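You operate a simulated robot arm through the tools that you are given. There is no shell and no other tool.

You are at the controls of a simulated robot arm. One attempt, no reset.

JOB
Turn the bench frame round, lock it and close up its back.
Fine: shut the axle catch, the foot catch and the shield catch on that side.
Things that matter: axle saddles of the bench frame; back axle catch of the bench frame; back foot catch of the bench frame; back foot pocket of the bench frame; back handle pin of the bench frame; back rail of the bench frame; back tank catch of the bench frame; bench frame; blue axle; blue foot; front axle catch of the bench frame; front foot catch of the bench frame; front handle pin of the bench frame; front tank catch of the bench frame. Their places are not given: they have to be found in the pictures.

It is judged by the outcome, as a careful person would: the job done as asked, and still so three seconds after it is handed in. It fails if anything else is knocked over, pushed out of place, dropped, spilled or broken.

ROBOT AND FRAMES
A 7-joint arm with a three-finger gripper, fixed in place. Base frame: the origin is on the floor under the middle of its stand, x ahead of it, y to its left, z up. Lengths are in mm, angles in degrees, forces in N, time in s.
It reaches about 1342 mm from its shoulder. Its first joint turns from -166.0 to 166.0 degrees. Payload 2.69 kg.
Tool frame: the origin (TCP) lies between the finger pads and is the grasp point; the fingertips stand 30 mm ahead of it; z points along the fingers, y is the line along which they close. The gripper opens to 128 mm; its body begins 117 mm behind the TCP.
Orientation is that of the tool frame in the base frame, as a unit quaternion [x, y, z, w]. With the fingers straight down and closing along the base's y, the tool's x points along the base's -x, its y along +y and its z along -z.

CONTROLS
- The arm moves only by the tool move_arm. Its argument "commands" is a list of rows, each an object of numbers (a shift or turn left out is 0, a gripper value left out holds the last): "x", "y", "z": the shift along the tool's x, y, z in mm; "wx", "wy", "wz": the turn, a rotation vector about the tool's x, y, z in degrees; "grip": the finger opening in mm, from 0 to 128. In form: [{"x": .., "y": .., "z": .., "wx": .., "wy": .., "wz": .., "grip": ..}, ...]. A call has 1 to 20 rows; each row shifts and turns the commanded pose from where the row before left it, along the tool's axes as they then stand. Rows are played at 5 a second. More than 50 mm and 8.6 degrees between two rows, or a gripper value outside its range, and nothing of the call is played. Where a pose cannot be reached the arm comes as near as it can. A force on the tool above 90 N (or 10 N above the force at the start of the call, whichever is more), or a blocked arm, ends the call early, and 0.2 s more pass. The fingers move at their own pace (about 127 mm/s each) and stop on an object; they squeeze with about 24 N. The grip force told is the motor's: it shows also when the fingers shut on nothing. Time passes only in rows, and 0.2 s behind the last, so rows that do not move let the fingers close. It gives the time, the measured TCP pose, the force on the tool (base axes), the opening and the grip force at its end, in the units of the frame above (readings bear some noise), with the torque about the TCP (base axes, N m) and any sound that the robot's microphone picked up, and new pictures: "views" is both (left out), scene, wrist or none.
- Cameras (640 x 400 px; columns grow to the right, rows downward): "scene" is fixed at [51.7, 500.1, 1598.7]; the picture's right is [-0.50, -0.87, 0.00], its down [-0.40, 0.23, -0.89] and it looks along [0.77, -0.44, -0.46] (base axes); focal length 274 px, centre (320, 200). "wrist" rides on the gripper at [58, 54, -131] in the tool frame; the picture's right is [-0.68, 0.74, 0.00], its down [-0.62, -0.57, -0.55] and it looks along [-0.40, -0.37, 0.84] (tool axes); focal length 234 px, centre (320, 200).
- slide_trunk(by): moves the trunk up (or, below 0, down) by that many mm; the arm rides with it, the base frame stays. It gives what a move gives, with no picture.
- probe_pixels(camera, pixels): for up to 12 pixels [column, row] of the newest picture of that camera ("zoom" is the newest enlarged one), the place [x, y, z] in the base frame of the surface seen there, good to about 3 mm. It takes no simulated time.
- inspect(camera, box): a new picture of the part [left, top, right, bottom] of that camera's present view, enlarged. It takes no simulated time.
- job_done(): hands the job in; it is judged then, once.

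Open the gripper and draw the arm clear of the work before you hand the job in, unless the task says otherwise.

The tools are called after "Emit:" as a command line: name --argument value ..., lists and objects as JSON in quotes. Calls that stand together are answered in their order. move_arm: Moves the arm, as the interface text tells. Its arguments: {"type":"object","properties":{"commands":{"type":"array","items":{"type":"object","properties":{"x":{"type":"number"},"y":{"type":"number"},"z":{"type":"number"},"wx":{"type":"number"},"wy":{"type":"number"},"wz":{"type":"number"},"grip":{"type":"number"}}}},"views":{"type":"string","enum":["both","scene","wrist","none"]}},"required":["commands"]} The other tools are called the same way: slide_trunk (by) moves the trunk up or down; probe_pixels (camera, pixels) gives the place of the surface under pixels of a picture; inspect (camera, box) takes an enlarged picture of a part of a camera's view; job_done () hands the job in.

At the start:

```text
time_s: 0.0
position: [690.8, -91.7, 1541.3]
orientation: [0.001, 1.0, 0.0, -0.001]
contact_force: [-0.9, 0.4, 0.7]
ft_torque: [-0.01, 0.01, 0.01]
width: 128.2
grip_force: 0.0
trunk travel left (down, up): [-275.0, 75.0]
```

scene: 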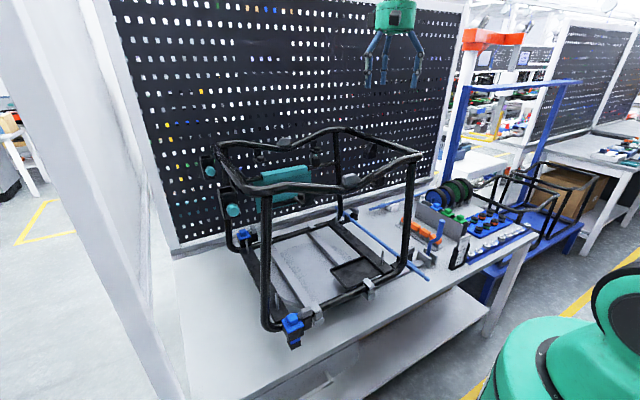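
wrist: 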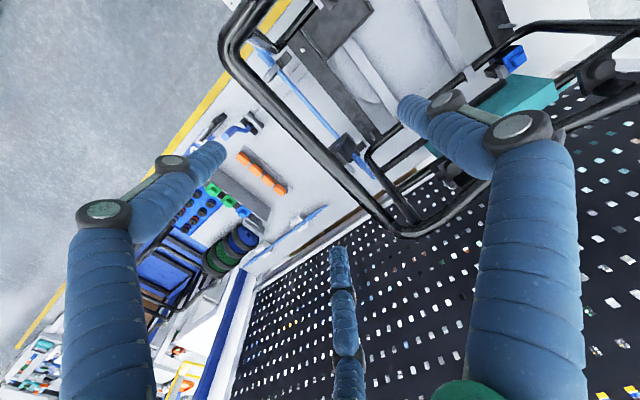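

The scene shows a black tubular generator-like frame on a bench (columns 200-430, rows 125-340). I'll take enlarged views to identify the parts before moving.

Emit:
inspect --camera "scene" --box '[190, 110, 450, 350]'

Emit:
inspect --camera "wrist" --box '[200, 0, 640, 240]'

```text
1.67 times, centred on (320, 230) of scene
```

zoom: 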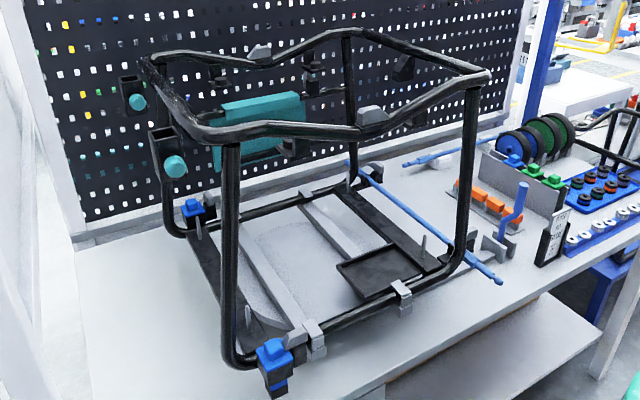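

```text
1.45 times, centred on (420, 120) of wrist
```

zoom: 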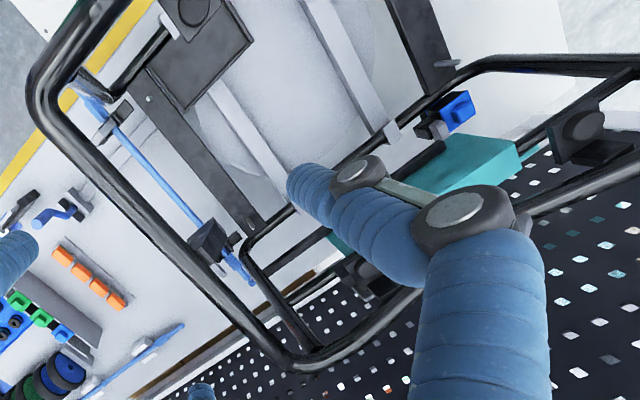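

The frame has a blue rod on the right, blue pieces at the left corners and a teal box at the far side. I'll zoom in more closely on each area.

Emit:
inspect --camera "scene" --box '[190, 120, 310, 195]'

Emit:
inspect --camera "scene" --box '[230, 270, 390, 370]'

Emit:
inspect --camera "scene" --box '[330, 180, 450, 290]'

Emit:
inspect --camera "scene" --box '[200, 190, 320, 265]'

Emit:
inspect --camera "scene" --box '[300, 120, 440, 207]'

```text
5.33 times, centred on (250, 158) of scene
```

zoom: 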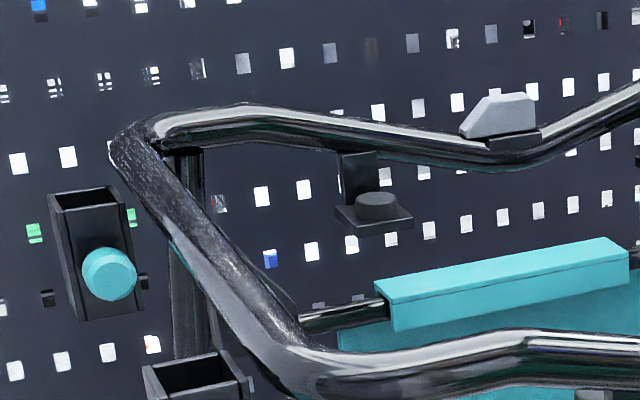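

```text
4.00 times, centred on (310, 320) of scene
```

zoom: 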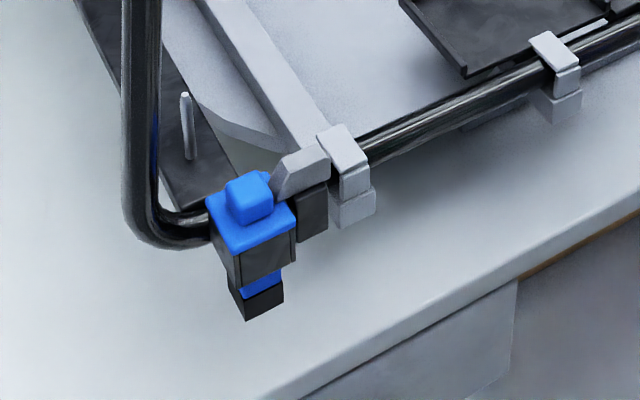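

```text
3.64 times, centred on (390, 235) of scene
```

zoom: 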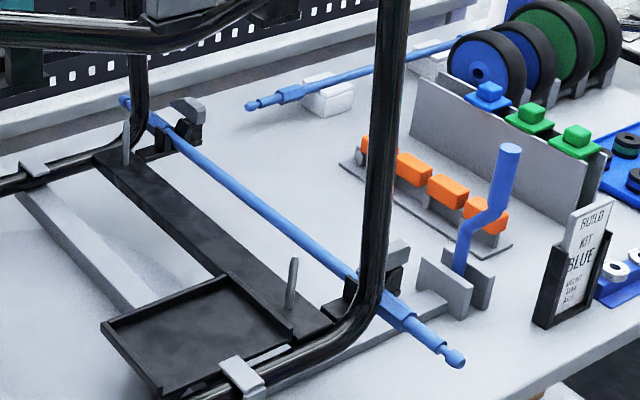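

```text
5.33 times, centred on (260, 228) of scene
```

zoom: 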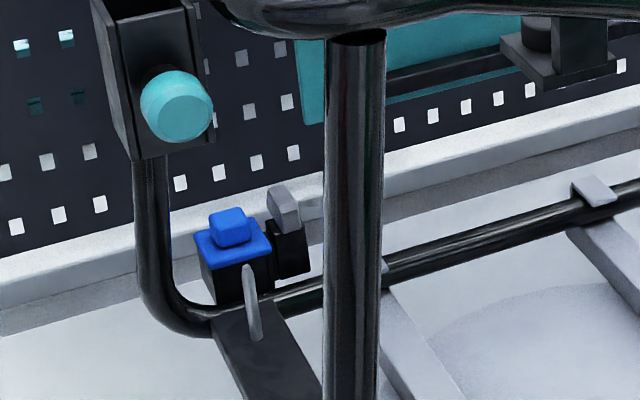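

```text
4.57 times, centred on (370, 164) of scene
```

zoom: 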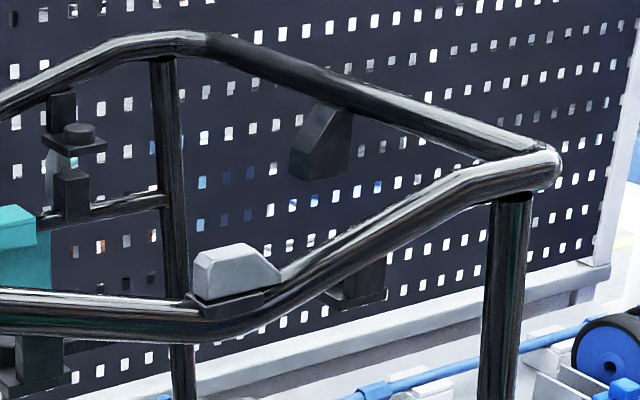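

I'll probe key points in the scene to build a 3D layout.

Emit:
probe_pixels --camera "scene" --pixels '[[216, 143], [337, 130], [420, 153], [265, 192], [291, 318], [243, 233], [350, 180], [278, 138], [428, 279], [346, 210], [286, 350], [400, 270]]'

Emit:
probe_pixels --camera "scene" --pixels '[[210, 171], [234, 211], [315, 303], [370, 285], [275, 170], [365, 272], [200, 300], [437, 240], [300, 265], [460, 250], [276, 305], [335, 250]]'

```text
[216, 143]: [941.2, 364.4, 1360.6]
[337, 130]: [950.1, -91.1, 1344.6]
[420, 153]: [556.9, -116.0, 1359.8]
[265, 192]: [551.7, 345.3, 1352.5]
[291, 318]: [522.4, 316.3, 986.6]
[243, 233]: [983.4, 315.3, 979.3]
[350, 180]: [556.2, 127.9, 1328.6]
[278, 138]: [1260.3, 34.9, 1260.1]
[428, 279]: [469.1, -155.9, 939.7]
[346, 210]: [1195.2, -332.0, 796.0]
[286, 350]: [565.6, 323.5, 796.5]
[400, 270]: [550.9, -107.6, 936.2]
```

```text
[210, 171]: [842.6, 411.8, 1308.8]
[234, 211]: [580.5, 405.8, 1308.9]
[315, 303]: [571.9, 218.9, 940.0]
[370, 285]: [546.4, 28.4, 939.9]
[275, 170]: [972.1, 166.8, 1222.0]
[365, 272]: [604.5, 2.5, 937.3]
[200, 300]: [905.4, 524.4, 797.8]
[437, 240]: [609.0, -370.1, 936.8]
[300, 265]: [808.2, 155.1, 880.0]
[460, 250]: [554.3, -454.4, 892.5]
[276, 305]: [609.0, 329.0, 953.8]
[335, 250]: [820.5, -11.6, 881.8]
```

The frame spans roughly x 550–945, y −115–365, z 920–1360, and sits on something about 80 mm above the bench. I'll zoom in on its underside and supports.

Emit:
inspect --camera "scene" --box '[270, 210, 390, 285]'

Emit:
inspect --camera "scene" --box '[250, 290, 410, 390]'

Emit:
inspect --camera "scene" --box '[400, 170, 560, 280]'

Emit:
inspect --camera "scene" --box '[160, 230, 330, 390]'

```text
5.33 times, centred on (330, 248) of scene
```

zoom: 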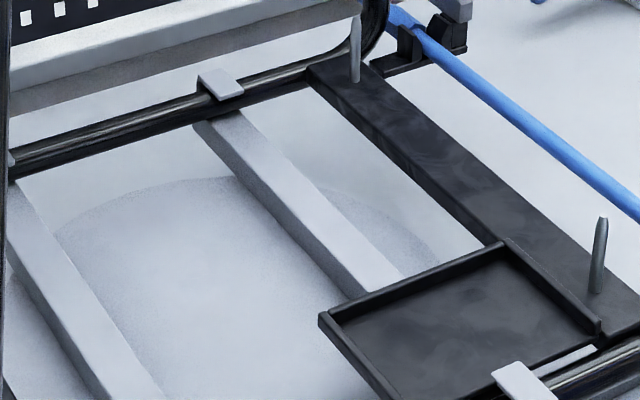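

```text
4.00 times, centred on (330, 340) of scene
```

zoom: 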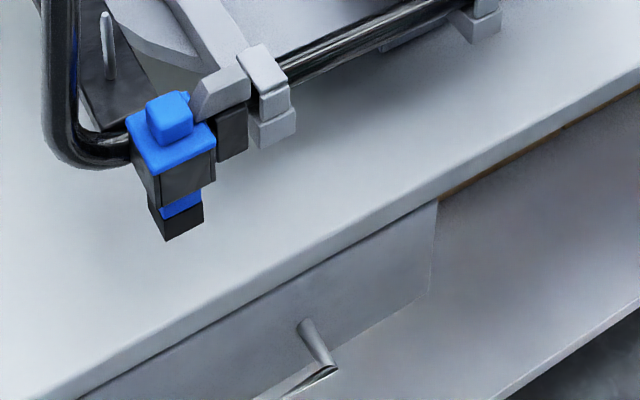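

```text
3.64 times, centred on (480, 225) of scene
```

zoom: 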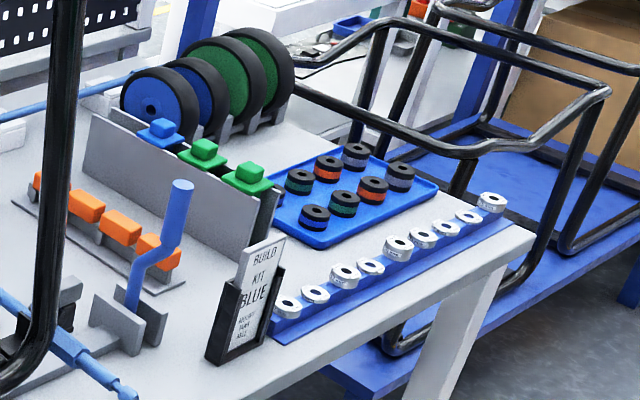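

```text
2.50 times, centred on (245, 310) of scene
```

zoom: 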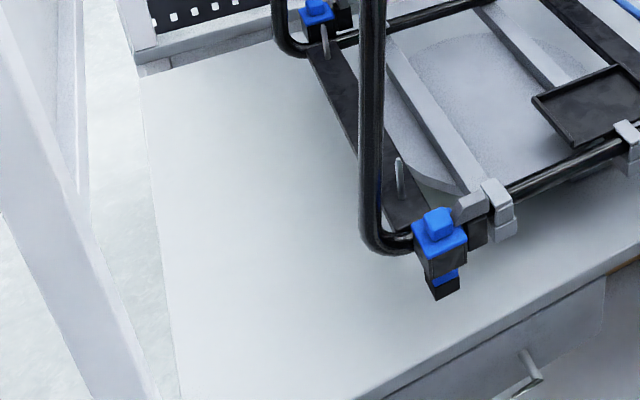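

There is a silver lever-like thing on the bench's front apron around scene (329,376). I'll zoom on it and probe it.

Emit:
inspect --camera "scene" --box '[280, 325, 400, 400]'

Emit:
probe_pixels --camera "scene" --pixels '[[326, 371], [331, 381], [325, 388], [333, 382], [320, 360], [345, 345], [360, 340], [300, 380], [380, 340]]'

```text
5.33 times, centred on (340, 362) of scene
```

zoom: 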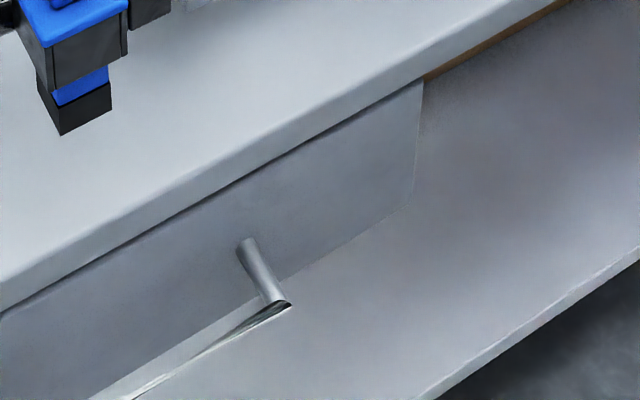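

```text
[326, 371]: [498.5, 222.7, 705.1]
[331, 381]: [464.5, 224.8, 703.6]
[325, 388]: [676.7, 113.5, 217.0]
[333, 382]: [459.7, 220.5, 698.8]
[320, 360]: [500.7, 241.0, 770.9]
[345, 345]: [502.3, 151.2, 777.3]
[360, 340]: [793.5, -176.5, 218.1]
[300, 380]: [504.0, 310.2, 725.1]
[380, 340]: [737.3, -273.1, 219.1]
```

The silver thing is just a drawer pull. The turntable lock isn't visible yet, so I'll move the arm back toward the robot side, clear above the frame, and yaw it so the wrist camera looks over the frame.

Emit:
move_arm --commands '[{"x": 36, "y": 27}, {"x": 36, "y": 27}, {"x": 36, "y": 27}, {"x": 36, "y": 27}, {"x": 36, "y": 27}, {"x": 36, "y": 27}, {"x": 36, "y": 27}, {"x": 36, "y": 27}, {"wz": -7.2}, {"wz": -7.2}, {"wz": -7.2}, {"wz": -7.2}, {"wz": -7.2}, {"wz": -7}, {}]' --views "both"

```text
time_s: 3.2
position: [402.9, 125.4, 1541.3]
orientation: [-0.367, 0.93, 0.0, 0.0]
contact_force: [0.2, 0.0, 0.5]
ft_torque: [0.0, 0.06, -0.02]
width: 128.1
grip_force: 0.1
trunk travel left (down, up): [-275.0, 75.0]
```

scene: 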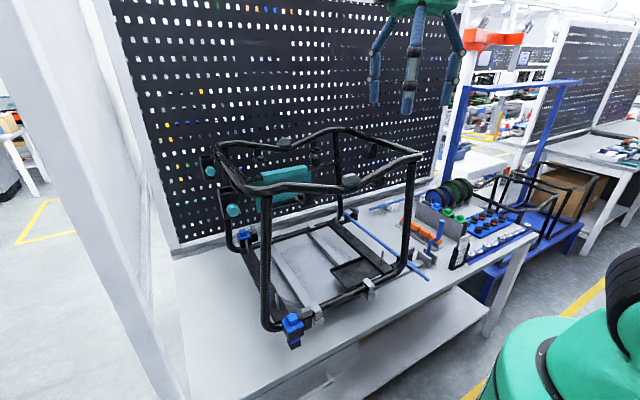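
wrist: 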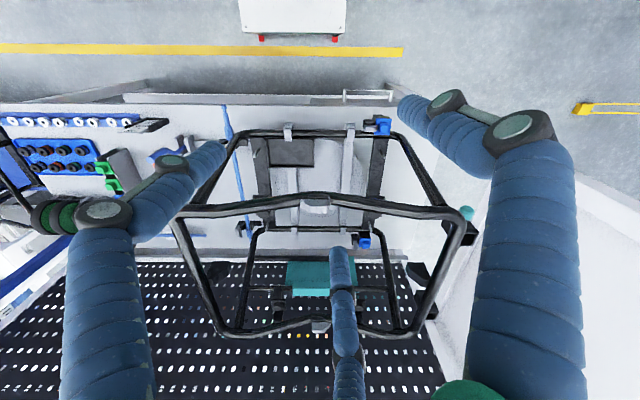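

The wrist camera now sees the whole frame (upside-down view). I'll zoom in on the lower area and the back.

Emit:
inspect --camera "wrist" --box '[220, 80, 420, 205]'

Emit:
inspect --camera "wrist" --box '[170, 190, 490, 390]'

```text
3.20 times, centred on (320, 142) of wrist
```

zoom: 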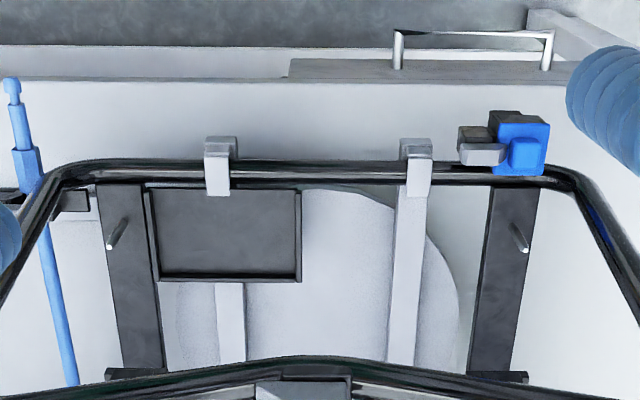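

```text
2.00 times, centred on (330, 290) of wrist
```

zoom: 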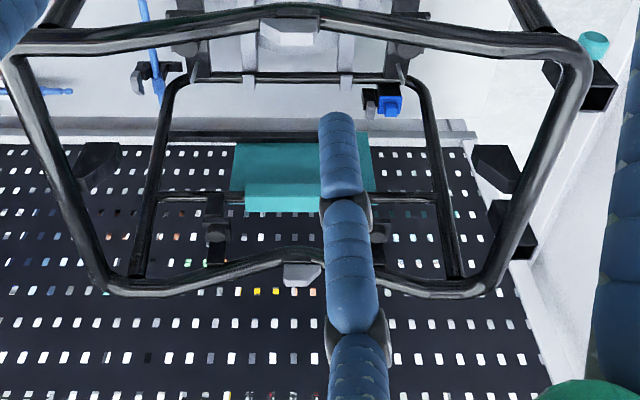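

Nothing lock-like shows from above. I'll lower the arm in front of the frame and tilt the gripper up so the wrist camera sees the turntable and the frame's underside.

Emit:
move_arm --commands '[{"x": 6.7, "y": 6.2, "z": 36}, {"x": 6.7, "y": 6.2, "z": 36}, {"x": 6.7, "y": 6.2, "z": 36}, {"x": 6.7, "y": 6.2, "z": 36}, {"x": 6.7, "y": 6.2, "z": 36}, {"x": 6.7, "y": 6.2, "z": 36}, {"x": 6.7, "y": 6.2, "z": 36}, {"x": 6.7, "y": 6.2, "z": 36}, {"wx": 4.26, "wy": -4.57}, {"wx": 4.26, "wy": -4.57}, {"wx": 4.26, "wy": -4.57}, {"wx": 4.26, "wy": -4.57}, {}]' --views "both"

```text
time_s: 6.0
position: [329.3, 124.3, 1253.9]
orientation: [-0.357, 0.909, -0.08, 0.202]
contact_force: [-0.7, 0.8, 0.7]
ft_torque: [0.04, -0.05, 0.05]
width: 127.9
grip_force: 0.0
trunk travel left (down, up): [-275.0, 75.0]
```

scene: 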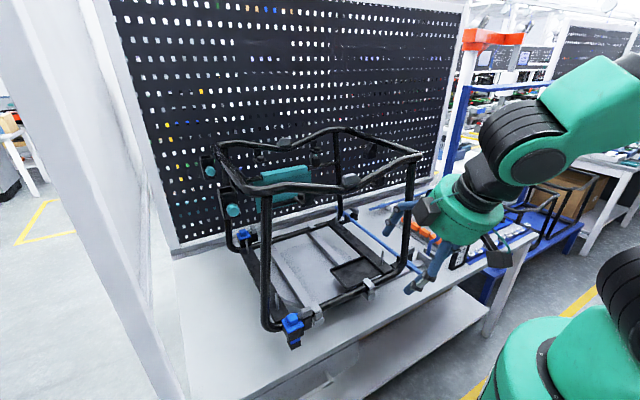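
wrist: 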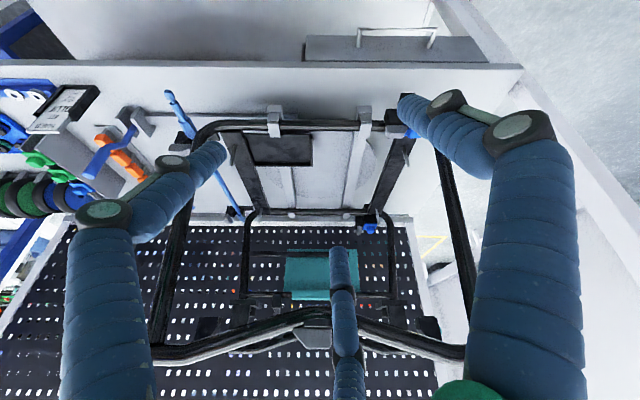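

I'll zoom into the underside region and the rear region of this view.

Emit:
inspect --camera "wrist" --box '[200, 60, 440, 210]'

Emit:
inspect --camera "wrist" --box '[190, 200, 450, 360]'

```text
2.67 times, centred on (320, 135) of wrist
```

zoom: 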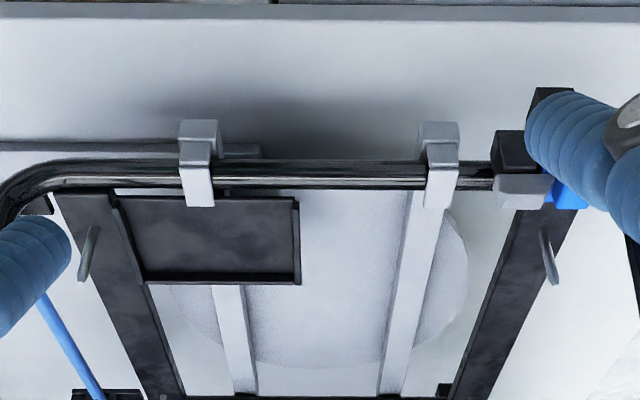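

```text
2.46 times, centred on (320, 280) of wrist
```

zoom: 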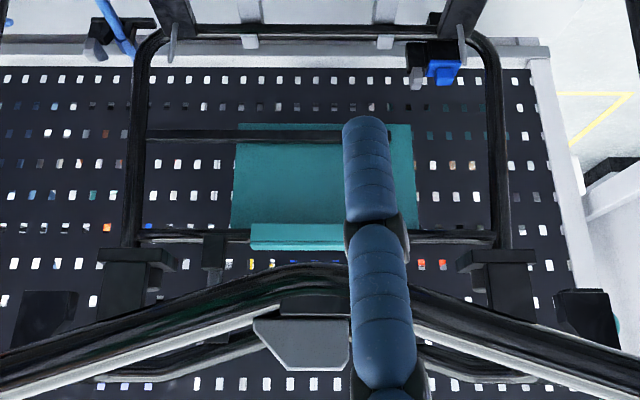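

There's a grey bar running from under the frame toward the Z-shaped blue crank between two grey plates near scene (437,240). I'll zoom in on that since it could be the turntable lock.

Emit:
inspect --camera "wrist" --box '[60, 80, 240, 200]'

Emit:
inspect --camera "wrist" --box '[170, 40, 320, 140]'

Emit:
inspect --camera "scene" --box '[360, 200, 470, 290]'

```text
3.33 times, centred on (150, 140) of wrist
```

zoom: 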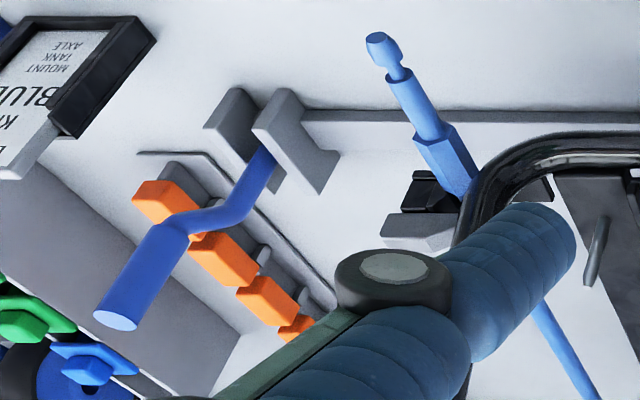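

```text
4.00 times, centred on (245, 90) of wrist
```

zoom: 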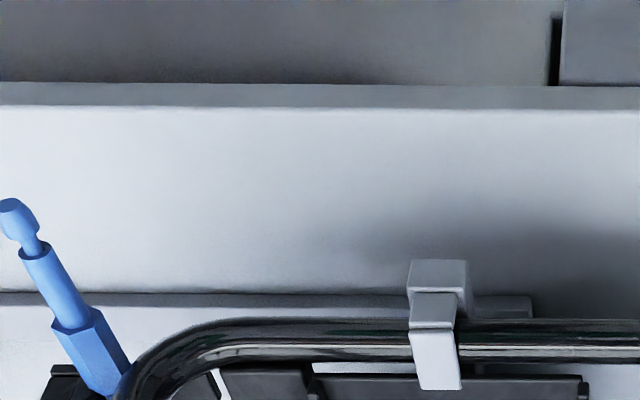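

```text
4.44 times, centred on (415, 245) of scene
```

zoom: 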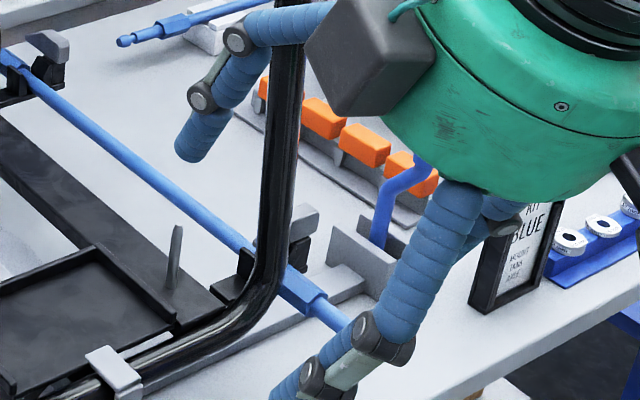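

The blue Z-shaped lever between the grey plates looks like the turntable lock lever. I'll re-inspect it and probe its geometry.

Emit:
inspect --camera "wrist" --box '[70, 90, 190, 180]'

Emit:
probe_pixels --camera "wrist" --pixels '[[89, 176], [100, 157], [112, 145], [125, 138], [134, 124], [123, 112], [141, 110], [131, 108], [150, 130], [170, 114], [240, 117], [218, 115]]'

```text
4.44 times, centred on (130, 135) of wrist
```

zoom: 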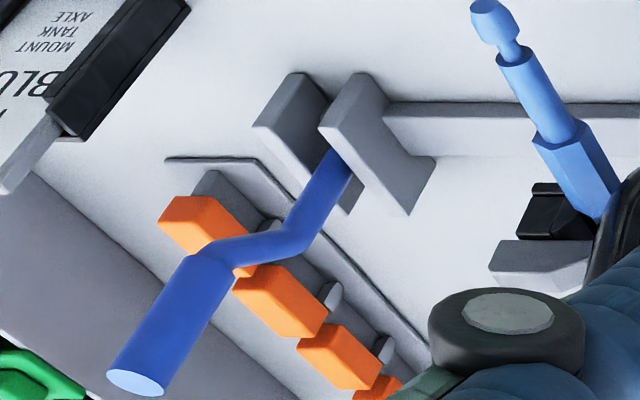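

```text
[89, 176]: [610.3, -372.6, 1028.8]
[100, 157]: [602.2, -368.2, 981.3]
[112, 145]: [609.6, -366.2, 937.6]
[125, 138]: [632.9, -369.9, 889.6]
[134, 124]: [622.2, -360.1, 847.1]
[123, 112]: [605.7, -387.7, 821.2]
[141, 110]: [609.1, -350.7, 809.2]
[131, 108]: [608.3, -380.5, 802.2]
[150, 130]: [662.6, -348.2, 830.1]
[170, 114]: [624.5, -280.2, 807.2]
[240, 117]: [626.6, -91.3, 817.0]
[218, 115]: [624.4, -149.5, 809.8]
```

The lever sits in a gate at about (625,−368) with a bar running along y under the table. I'll probe the disc's edges and the bar's inner end to understand the turntable.

Emit:
inspect --camera "wrist" --box '[230, 90, 400, 205]'

Emit:
probe_pixels --camera "wrist" --pixels '[[374, 157], [370, 172], [264, 172], [310, 150], [352, 150], [285, 180], [298, 117], [285, 116], [272, 112], [330, 110], [366, 112], [345, 197]]'

```text
3.48 times, centred on (315, 148) of wrist
```

zoom: 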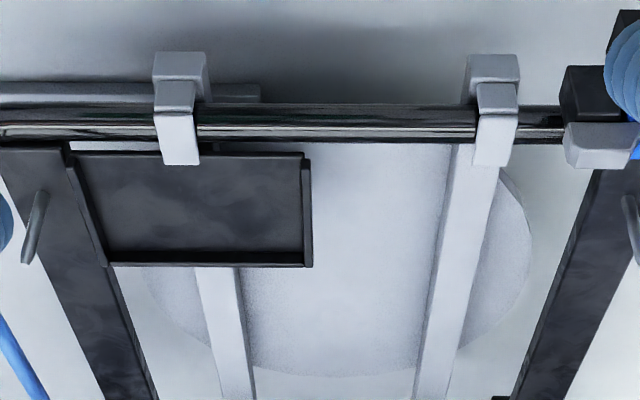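

```text
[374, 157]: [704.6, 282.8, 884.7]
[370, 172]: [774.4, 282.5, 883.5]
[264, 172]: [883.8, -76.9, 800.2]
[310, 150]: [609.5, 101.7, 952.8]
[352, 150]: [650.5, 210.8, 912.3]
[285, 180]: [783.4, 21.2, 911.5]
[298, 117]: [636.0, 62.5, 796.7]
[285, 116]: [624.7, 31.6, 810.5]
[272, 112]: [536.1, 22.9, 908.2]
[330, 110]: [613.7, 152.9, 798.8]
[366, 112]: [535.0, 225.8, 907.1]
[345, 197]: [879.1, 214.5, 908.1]
```

The disc (top z≈884, radius ≈160, centre ≈(750,125)) is a turntable, and the bar with the blue lever looks like its lock. I'll shift the arm to the right to look at the lever and its gate from closer.

Emit:
move_arm --commands '[{"x": 25.9, "y": -32.2, "z": 8.3}, {"x": 25.9, "y": -32.2, "z": 8.3}, {"x": 25.9, "y": -32.2, "z": 8.3}, {"x": 25.9, "y": -32.2, "z": 8.3}, {"x": 25.9, "y": -32.2, "z": 8.3}, {"x": 25.9, "y": -32.2, "z": 8.3}, {"x": 25.9, "y": -32.2, "z": 8.3}, {"x": 25.9, "y": -32.2, "z": 8.3}, {}]' --views "wrist"

Emit:
inspect --camera "wrist" --box '[160, 80, 480, 280]'

```text
time_s: 8.0
position: [378.2, -202.5, 1205.1]
orientation: [-0.357, 0.909, -0.079, 0.201]
contact_force: [-1.2, 0.8, 0.6]
ft_torque: [0.03, 0.04, 0.0]
width: 128.0
grip_force: 0.1
trunk travel left (down, up): [-275.0, 75.0]
```

wrist: 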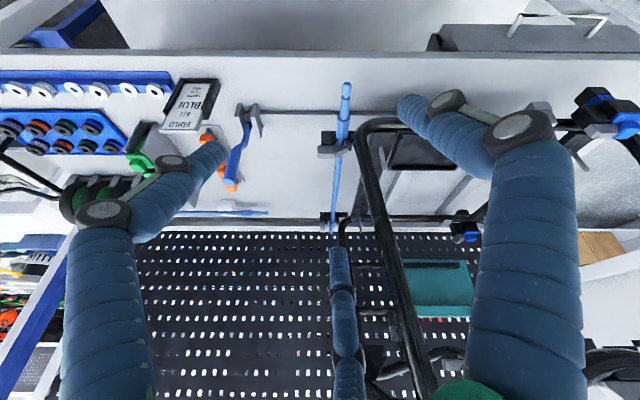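

```text
2.00 times, centred on (320, 180) of wrist
```

zoom: 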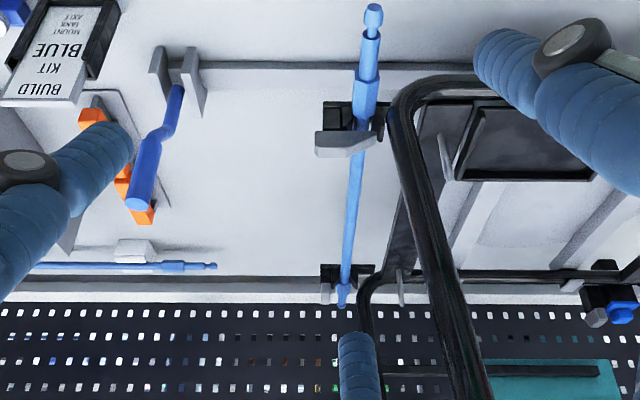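

The front axle catch lies across the axle (shut), the back one stands up (open). I'll zoom on the lever and both axle catches.

Emit:
inspect --camera "wrist" --box '[210, 85, 370, 185]'

Emit:
inspect --camera "wrist" --box '[290, 180, 390, 242]'

Emit:
inspect --camera "wrist" --box '[360, 200, 520, 380]'

```text
4.00 times, centred on (290, 135) of wrist
```

zoom: 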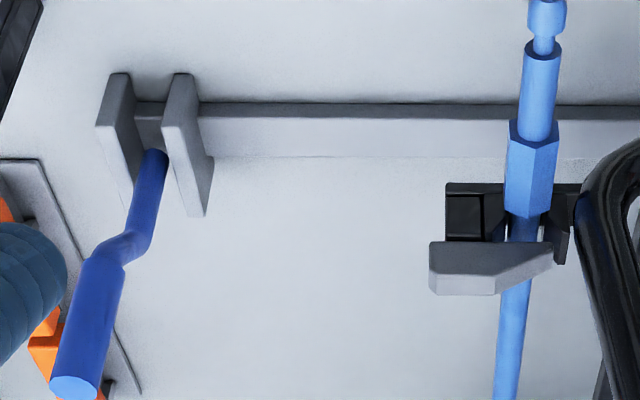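

```text
6.40 times, centred on (340, 211) of wrist
```

zoom: 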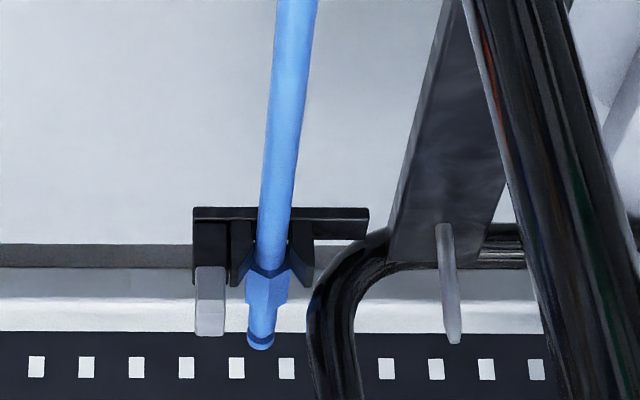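

```text
2.22 times, centred on (440, 290) of wrist
```

zoom: 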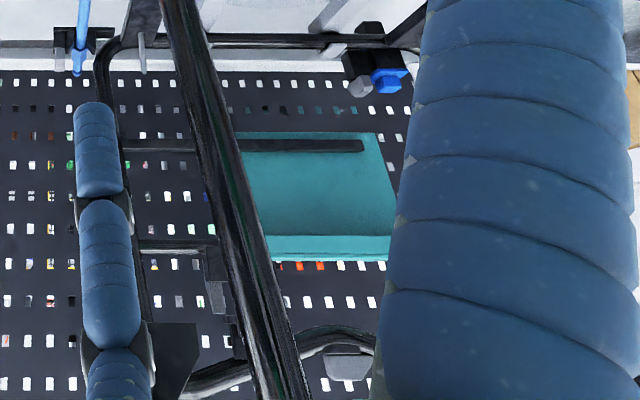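

The front axle catch is down across the axle and the back one stands upright beside it. Now I'll probe the right side top rail and its bracket to choose a grip spot for turning the frame.

Emit:
probe_pixels --camera "wrist" --pixels '[[365, 140], [376, 190], [386, 225], [398, 270], [411, 320], [424, 370], [375, 345], [383, 372], [300, 141], [332, 128], [346, 95], [331, 215]]'

Emit:
inspect --camera "scene" --box '[310, 115, 450, 205]'

```text
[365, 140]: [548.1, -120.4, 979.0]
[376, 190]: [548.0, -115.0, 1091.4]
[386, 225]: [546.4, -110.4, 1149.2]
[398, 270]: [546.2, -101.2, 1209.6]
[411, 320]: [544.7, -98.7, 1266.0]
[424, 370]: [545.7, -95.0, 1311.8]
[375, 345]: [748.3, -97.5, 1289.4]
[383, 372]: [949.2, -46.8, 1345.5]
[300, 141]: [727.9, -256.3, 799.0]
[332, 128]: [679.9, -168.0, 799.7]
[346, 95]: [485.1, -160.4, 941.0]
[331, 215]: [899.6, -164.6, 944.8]
```

```text
4.44 times, centred on (380, 160) of scene
```

zoom: 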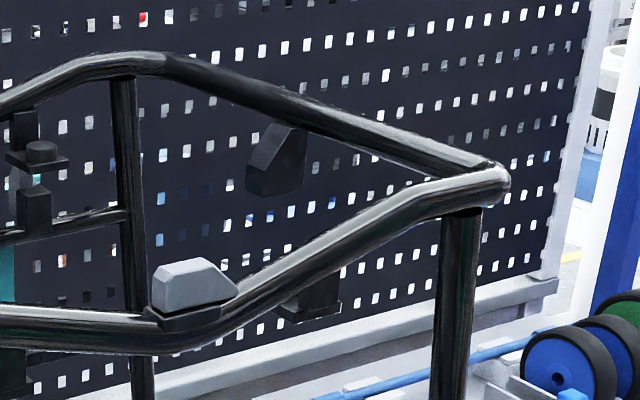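

The post and rail positions are clear: the right top rail runs at y≈−107, z≈1345, with its bracket at x≈748. I'll raise the arm, straighten it fingers-down with zero yaw, then go above the rail near x≈640.

Emit:
move_arm --commands '[{"x": -12.9, "y": -12, "z": -37.8}, {"x": -12.9, "y": -12, "z": -37.8}, {"x": -12.9, "y": -12, "z": -37.8}, {"x": -12.9, "y": -12, "z": -37.8}, {"x": -12.9, "y": -12, "z": -37.8}, {"x": -12.9, "y": -12, "z": -37.8}, {"wx": -4.26, "wy": 4.57}, {"wx": -4.26, "wy": 4.57}, {"wx": -4.26, "wy": 4.57}, {"wx": -4.26, "wy": 4.57}, {"wz": 7.2}, {"wz": 7.2}, {"wz": 7.2}, {"wz": 7.2}, {"wz": 7.2}, {"wz": 7}, {}]' --views "none"

Emit:
move_arm --commands '[{"x": -37.4, "y": 13.6}, {"x": -37.4, "y": 13.6}, {"x": -37.4, "y": 13.6}, {"x": -37.4, "y": 13.6}, {"x": -37.4, "y": 13.6}, {"x": -37.4, "y": 13.6}, {"x": -37.4, "y": 13.6}, {}]' --views "both"

```text
time_s: 11.6
position: [380.3, -205.0, 1453.8]
orientation: [0.001, 1.0, 0.001, 0.0]
contact_force: [-0.7, -0.4, 0.5]
ft_torque: [0.02, -0.02, 0.0]
width: 127.9
grip_force: 0.0
trunk travel left (down, up): [-275.0, 75.0]
```

```text
time_s: 13.4
position: [643.5, -108.5, 1454.3]
orientation: [0.0, 1.0, 0.001, 0.0]
contact_force: [0.0, -0.1, -0.4]
ft_torque: [0.0, 0.0, 0.0]
width: 128.3
grip_force: 0.1
trunk travel left (down, up): [-275.0, 75.0]
```

scene: 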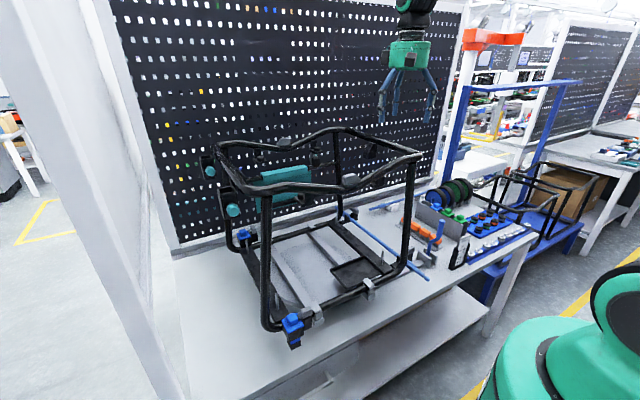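
wrist: 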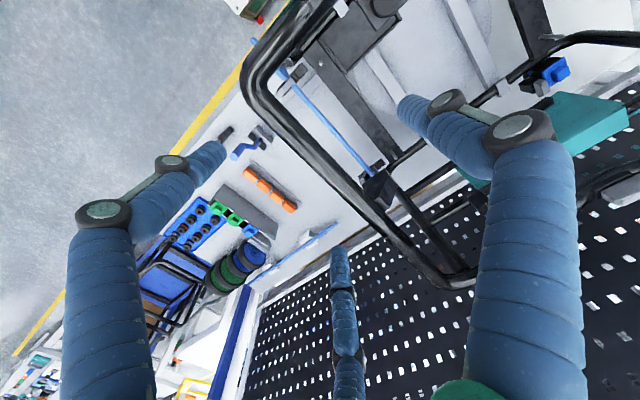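

The rail passes diagonally between the fingers. I'll probe the rail's points near the TCP line and the bracket's extent.

Emit:
probe_pixels --camera "wrist" --pixels '[[290, 125], [310, 148], [330, 170], [350, 192], [370, 213], [368, 180], [385, 175], [380, 195], [400, 235], [275, 100], [430, 262], [362, 186]]'

Emit:
inspect --camera "wrist" --box '[230, 40, 480, 300]'

```text
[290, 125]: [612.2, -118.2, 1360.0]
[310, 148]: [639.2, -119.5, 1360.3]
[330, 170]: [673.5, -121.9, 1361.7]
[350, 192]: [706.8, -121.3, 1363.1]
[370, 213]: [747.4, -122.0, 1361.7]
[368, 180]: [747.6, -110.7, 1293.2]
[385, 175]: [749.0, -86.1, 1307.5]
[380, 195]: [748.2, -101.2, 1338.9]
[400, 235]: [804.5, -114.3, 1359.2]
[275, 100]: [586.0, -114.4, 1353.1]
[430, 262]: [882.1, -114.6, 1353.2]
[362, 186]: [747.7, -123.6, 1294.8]
```

```text
1.54 times, centred on (355, 170) of wrist
```

zoom: 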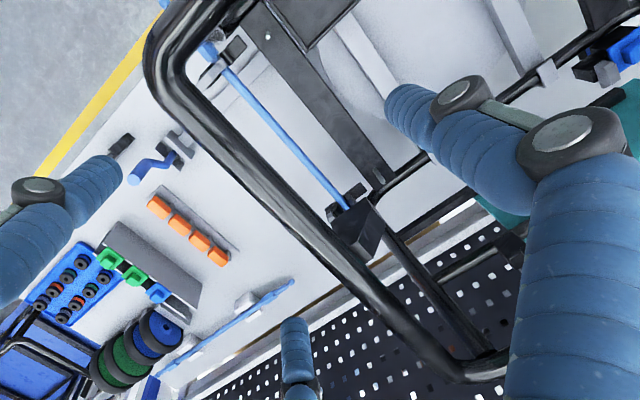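

Rail top is at z≈1361, axis near y≈−120; the bracket plate starts at x≈748, clear of the fingers. I'll lower to straddle the rail and bring the fingers to a loose cage.

Emit:
move_arm --commands '[{"y": -11}, {"z": 26}, {"z": 26}, {"z": 26}, {"z": 24}, {"grip": 64}, {}, {}]' --views "both"

```text
time_s: 15.2
position: [641.2, -122.6, 1353.8]
orientation: [0.0, 1.0, 0.0, 0.0]
contact_force: [-7.0, -24.6, 4.8]
ft_torque: [-0.22, 0.3, -0.07]
width: 73.0
grip_force: 6.8
trunk travel left (down, up): [-275.0, 75.0]
```

scene: 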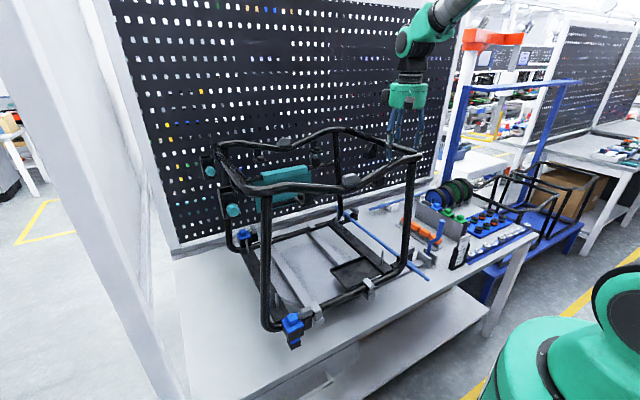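
wrist: 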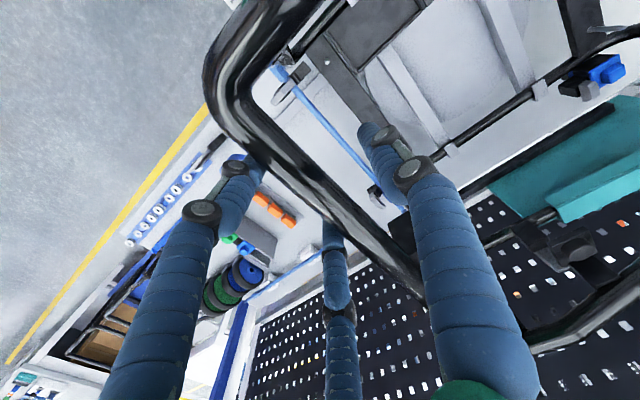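

The −y fingers already press the rail with about 25 N, so the rail isn't centred in the cage. I'll shift slightly in −y and see how the force changes.

Emit:
move_arm --commands '[{"y": -4}, {"y": -4}, {}]' --views "wrist"

```text
time_s: 16.0
position: [642.3, -128.3, 1352.7]
orientation: [0.0, 1.0, 0.0, 0.0]
contact_force: [-1.0, 1.2, -0.1]
ft_torque: [-0.02, 0.0, 0.0]
width: 63.9
grip_force: 0.1
trunk travel left (down, up): [-275.0, 75.0]
```

wrist: 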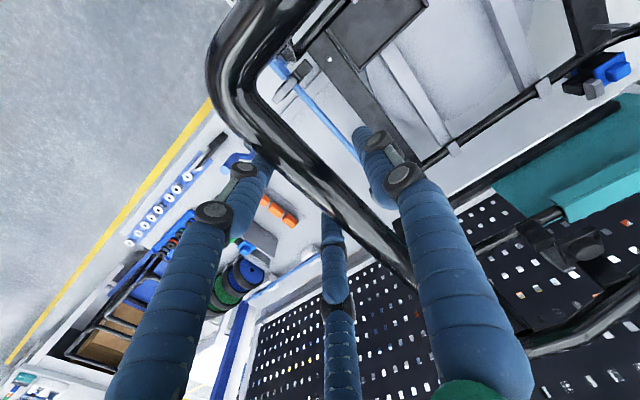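

Force is now zero with the rail loosely caged. I'll grip it firmly and try a tiny clockwise nudge along the arc to see whether the table is locked.

Emit:
move_arm --commands '[{"y": 3, "grip": 0}, {}, {}, {}]' --views "none"

Emit:
move_arm --commands '[{"x": 3, "y": 1.3}, {"x": 3, "y": 1.3}, {}]' --views "scene"

```text
time_s: 17.0
position: [642.3, -131.1, 1352.2]
orientation: [0.0, 1.0, -0.001, 0.0]
contact_force: [-0.1, -62.1, 7.0]
ft_torque: [-0.11, -0.53, -0.56]
width: 36.4
grip_force: 45.0
trunk travel left (down, up): [-275.0, 75.0]
```

```text
time_s: 17.8
position: [641.8, -132.0, 1351.5]
orientation: [0.001, 1.0, 0.0, 0.002]
contact_force: [42.7, -76.3, 10.5]
ft_torque: [-0.2, -0.68, -1.36]
width: 36.4
grip_force: 45.2
trunk travel left (down, up): [-275.0, 75.0]
```

scene: 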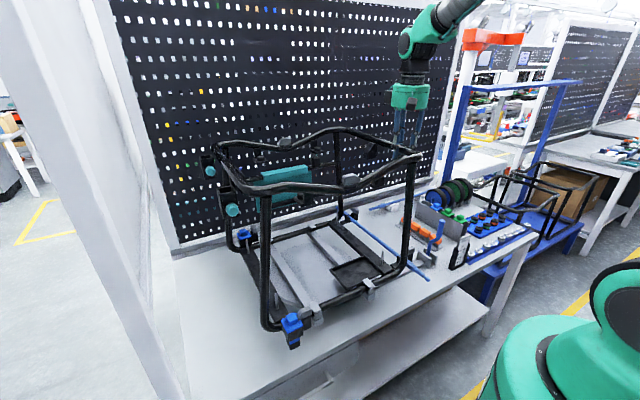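

About 19 N·m clockwise didn't move it. I'll relax and test the counter-clockwise direction lightly, to tell a lock from an end stop.

Emit:
move_arm --commands '[{"x": -3, "y": -5}, {"x": -3, "y": -6}, {}]' --views "none"

Emit:
move_arm --commands '[{"x": -3, "y": -2}, {"x": -3, "y": -2}, {}]' --views "none"

```text
time_s: 18.6
position: [640.6, -131.2, 1352.3]
orientation: [0.001, 1.0, 0.001, -0.002]
contact_force: [-3.0, 5.3, 22.2]
ft_torque: [0.39, 0.83, -0.66]
width: 36.7
grip_force: 44.7
trunk travel left (down, up): [-275.0, 75.0]
```

```text
time_s: 19.4
position: [642.7, -131.7, 1352.3]
orientation: [-0.001, 1.0, 0.001, -0.003]
contact_force: [-47.6, 59.6, 9.6]
ft_torque: [0.25, 0.09, 0.42]
width: 36.5
grip_force: 45.0
trunk travel left (down, up): [-275.0, 75.0]
```

It's held in both directions, so the table is locked. I'll relax, let go, lift clear, and go deal with the lock lever.

Emit:
move_arm --commands '[{"x": 3, "y": 2}, {"x": 3, "y": 2}, {"grip": 128}, {}, {}, {"z": -30}, {"z": -40}, {"z": -40}, {"z": -40}, {}]' --views "both"

```text
time_s: 21.6
position: [641.6, -137.4, 1502.8]
orientation: [0.0, 1.0, 0.0, 0.0]
contact_force: [-1.3, 0.2, 0.6]
ft_torque: [0.0, -0.05, -0.01]
width: 128.2
grip_force: 0.0
trunk travel left (down, up): [-275.0, 75.0]
```

scene: 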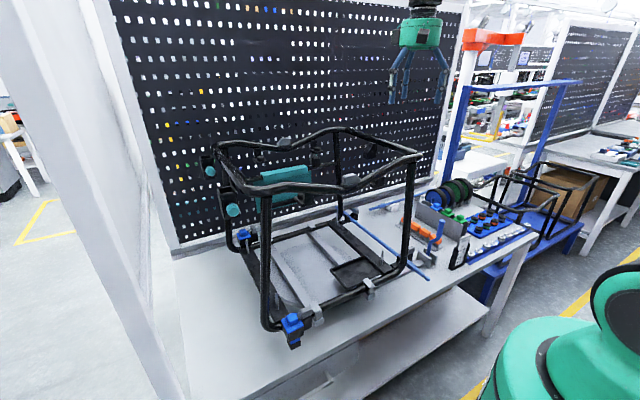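
wrist: 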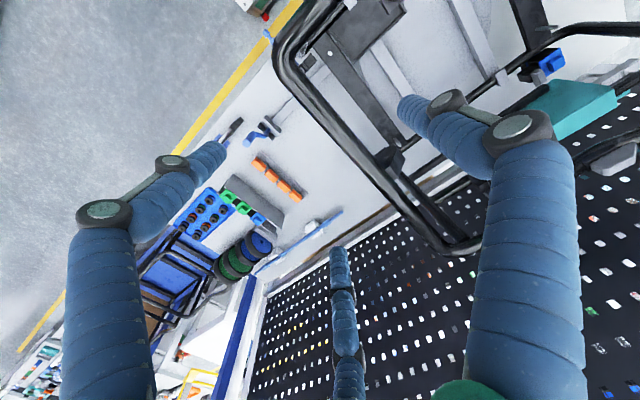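

The table is locked, so next is the lever at about (605,−370, z 945–1030). I'll move above it, yaw the gripper so that it closes along x, and look again.

Emit:
move_arm --commands '[{"x": 6, "y": -38.8}, {"x": 6, "y": -38.8}, {"x": 6, "y": -38.8}, {"x": 6, "y": -38.8}, {"x": 6, "y": -38.8}, {"x": 6, "y": -38.8}, {"wz": -8.2}, {"wz": -8.2}, {"wz": -8.2}, {"wz": -8.2}, {"wz": -8.2}, {"wz": -8.2}, {"wz": -8.2}, {"wz": -8.2}, {"wz": -8.2}, {"wz": -8.2}, {"wz": -8}, {"z": 40}, {"z": 40}, {"z": 40}]' --views "both"

```text
time_s: 25.8
position: [606.4, -371.1, 1379.8]
orientation: [-0.707, 0.707, 0.0, 0.0]
contact_force: [-0.8, -0.1, 0.9]
ft_torque: [0.01, -0.02, 0.0]
width: 128.0
grip_force: 0.1
trunk travel left (down, up): [-275.0, 75.0]
```

scene: 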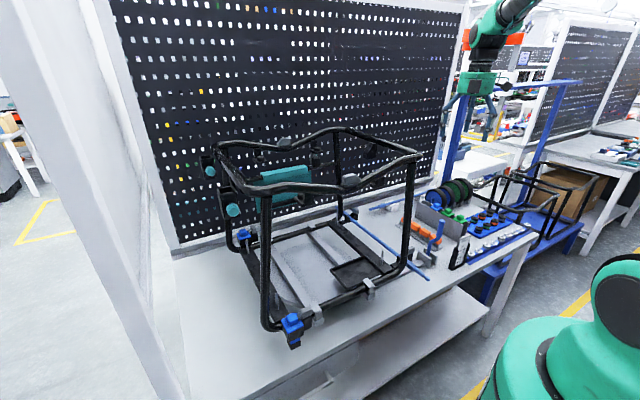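
wrist: 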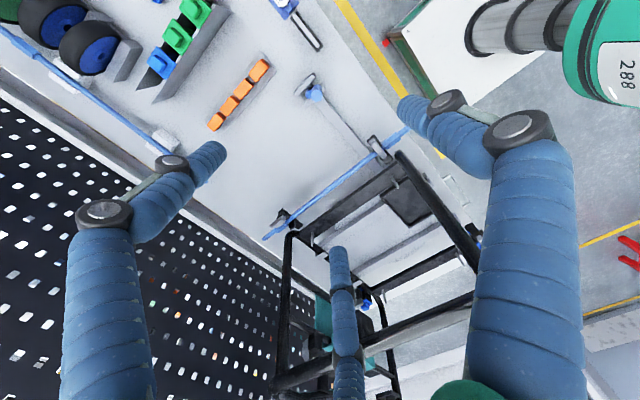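

The lever appears at wrist (313,95). I'll zoom in and probe it from this top view.

Emit:
inspect --camera "wrist" --box '[260, 60, 420, 160]'

Emit:
probe_pixels --camera "zoom" --pixels '[[205, 145], [213, 165], [221, 130], [190, 90], [165, 125], [250, 160], [310, 250], [420, 330], [470, 310], [440, 370], [150, 70], [230, 135]]'

```text
4.00 times, centred on (340, 110) of wrist
```

zoom: 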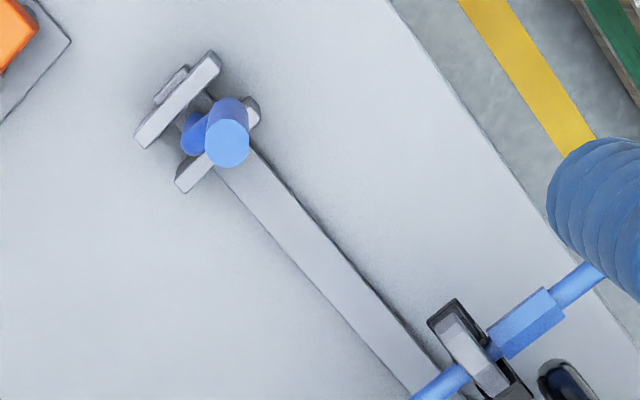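

```text
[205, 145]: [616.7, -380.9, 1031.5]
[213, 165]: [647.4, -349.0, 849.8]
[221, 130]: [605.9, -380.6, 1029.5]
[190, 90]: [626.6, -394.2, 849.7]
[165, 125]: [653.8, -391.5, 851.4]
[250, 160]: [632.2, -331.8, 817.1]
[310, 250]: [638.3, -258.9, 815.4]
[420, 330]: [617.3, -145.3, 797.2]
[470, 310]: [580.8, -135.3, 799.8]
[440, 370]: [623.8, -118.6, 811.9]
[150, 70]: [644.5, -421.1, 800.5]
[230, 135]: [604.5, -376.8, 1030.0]
```

The handle top is centred near (606,−372,1030) with its pivot between the plates near (632,−370,830). I'll lower the open gripper around the handle.

Emit:
move_arm --commands '[{"z": 40}, {"z": 40}, {"z": 40}, {"z": 40}, {"z": 40}, {"z": 40}, {"z": 40}, {"z": 40}, {"z": 40}, {"z": 30}, {}]' --views "both"

```text
time_s: 28.2
position: [608.7, -366.9, 989.5]
orientation: [0.708, -0.707, 0.0, -0.001]
contact_force: [0.3, -1.0, -0.1]
ft_torque: [-0.01, 0.03, -0.01]
width: 128.0
grip_force: 0.0
trunk travel left (down, up): [-275.0, 75.0]
```

scene: 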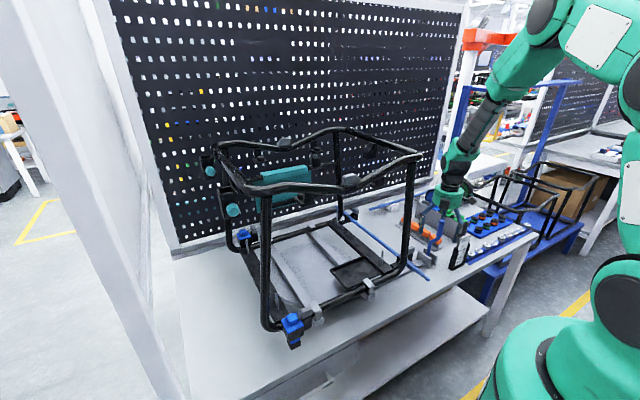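
wrist: 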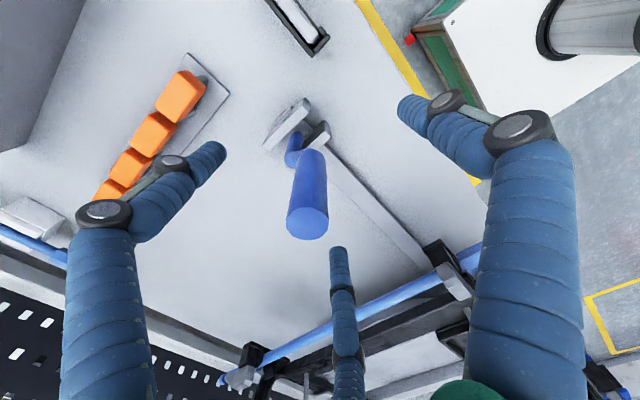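

The handle is between the fingers. I'll close to a loose cage around it and then nudge it toward the robot (−x) with small steps, watching force.

Emit:
move_arm --commands '[{"grip": 46}, {}, {}, {}]' --views "none"

Emit:
move_arm --commands '[{"y": 4}, {"y": 4}, {"y": 4}, {}]' --views "none"

```text
time_s: 29.2
position: [608.3, -366.6, 991.1]
orientation: [-0.707, 0.707, 0.0, 0.001]
contact_force: [0.1, -0.2, 0.1]
ft_torque: [0.0, 0.02, -0.03]
width: 45.6
grip_force: 0.0
trunk travel left (down, up): [-275.0, 75.0]
```

```text
time_s: 30.2
position: [595.4, -367.7, 991.5]
orientation: [0.707, -0.707, 0.0, 0.0]
contact_force: [1.2, 0.0, 0.4]
ft_torque: [-0.02, -0.01, -0.02]
width: 46.5
grip_force: 0.2
trunk travel left (down, up): [-275.0, 75.0]
```

No resistance yet (slack of the cage). I'll continue in −x in small steps.

Emit:
move_arm --commands '[{"y": 4}, {"y": 4}, {"y": 4}, {}]' --views "both"

```text
time_s: 31.2
position: [582.8, -367.3, 990.0]
orientation: [0.707, -0.707, -0.001, -0.001]
contact_force: [0.0, 0.9, 0.6]
ft_torque: [0.02, 0.01, 0.03]
width: 45.8
grip_force: 0.0
trunk travel left (down, up): [-275.0, 75.0]
```

scene: 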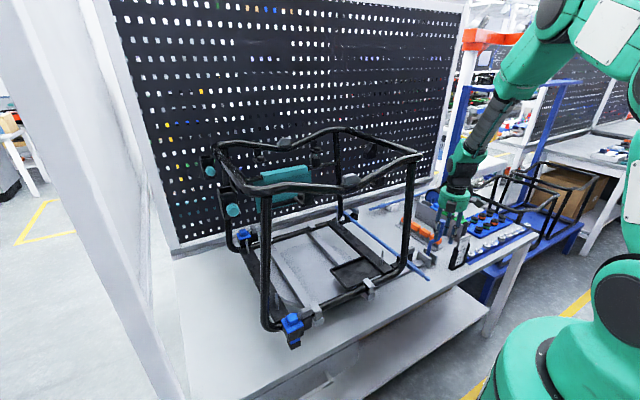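
wrist: 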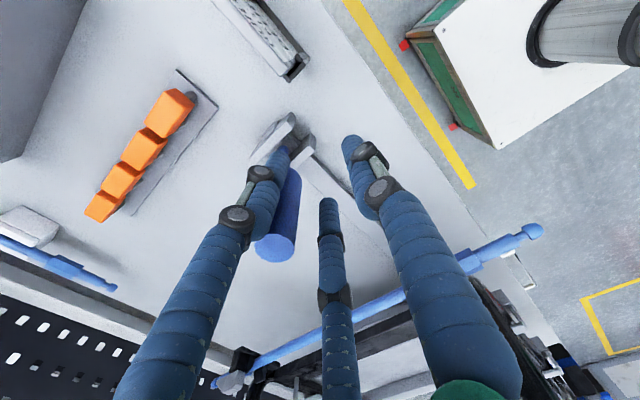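

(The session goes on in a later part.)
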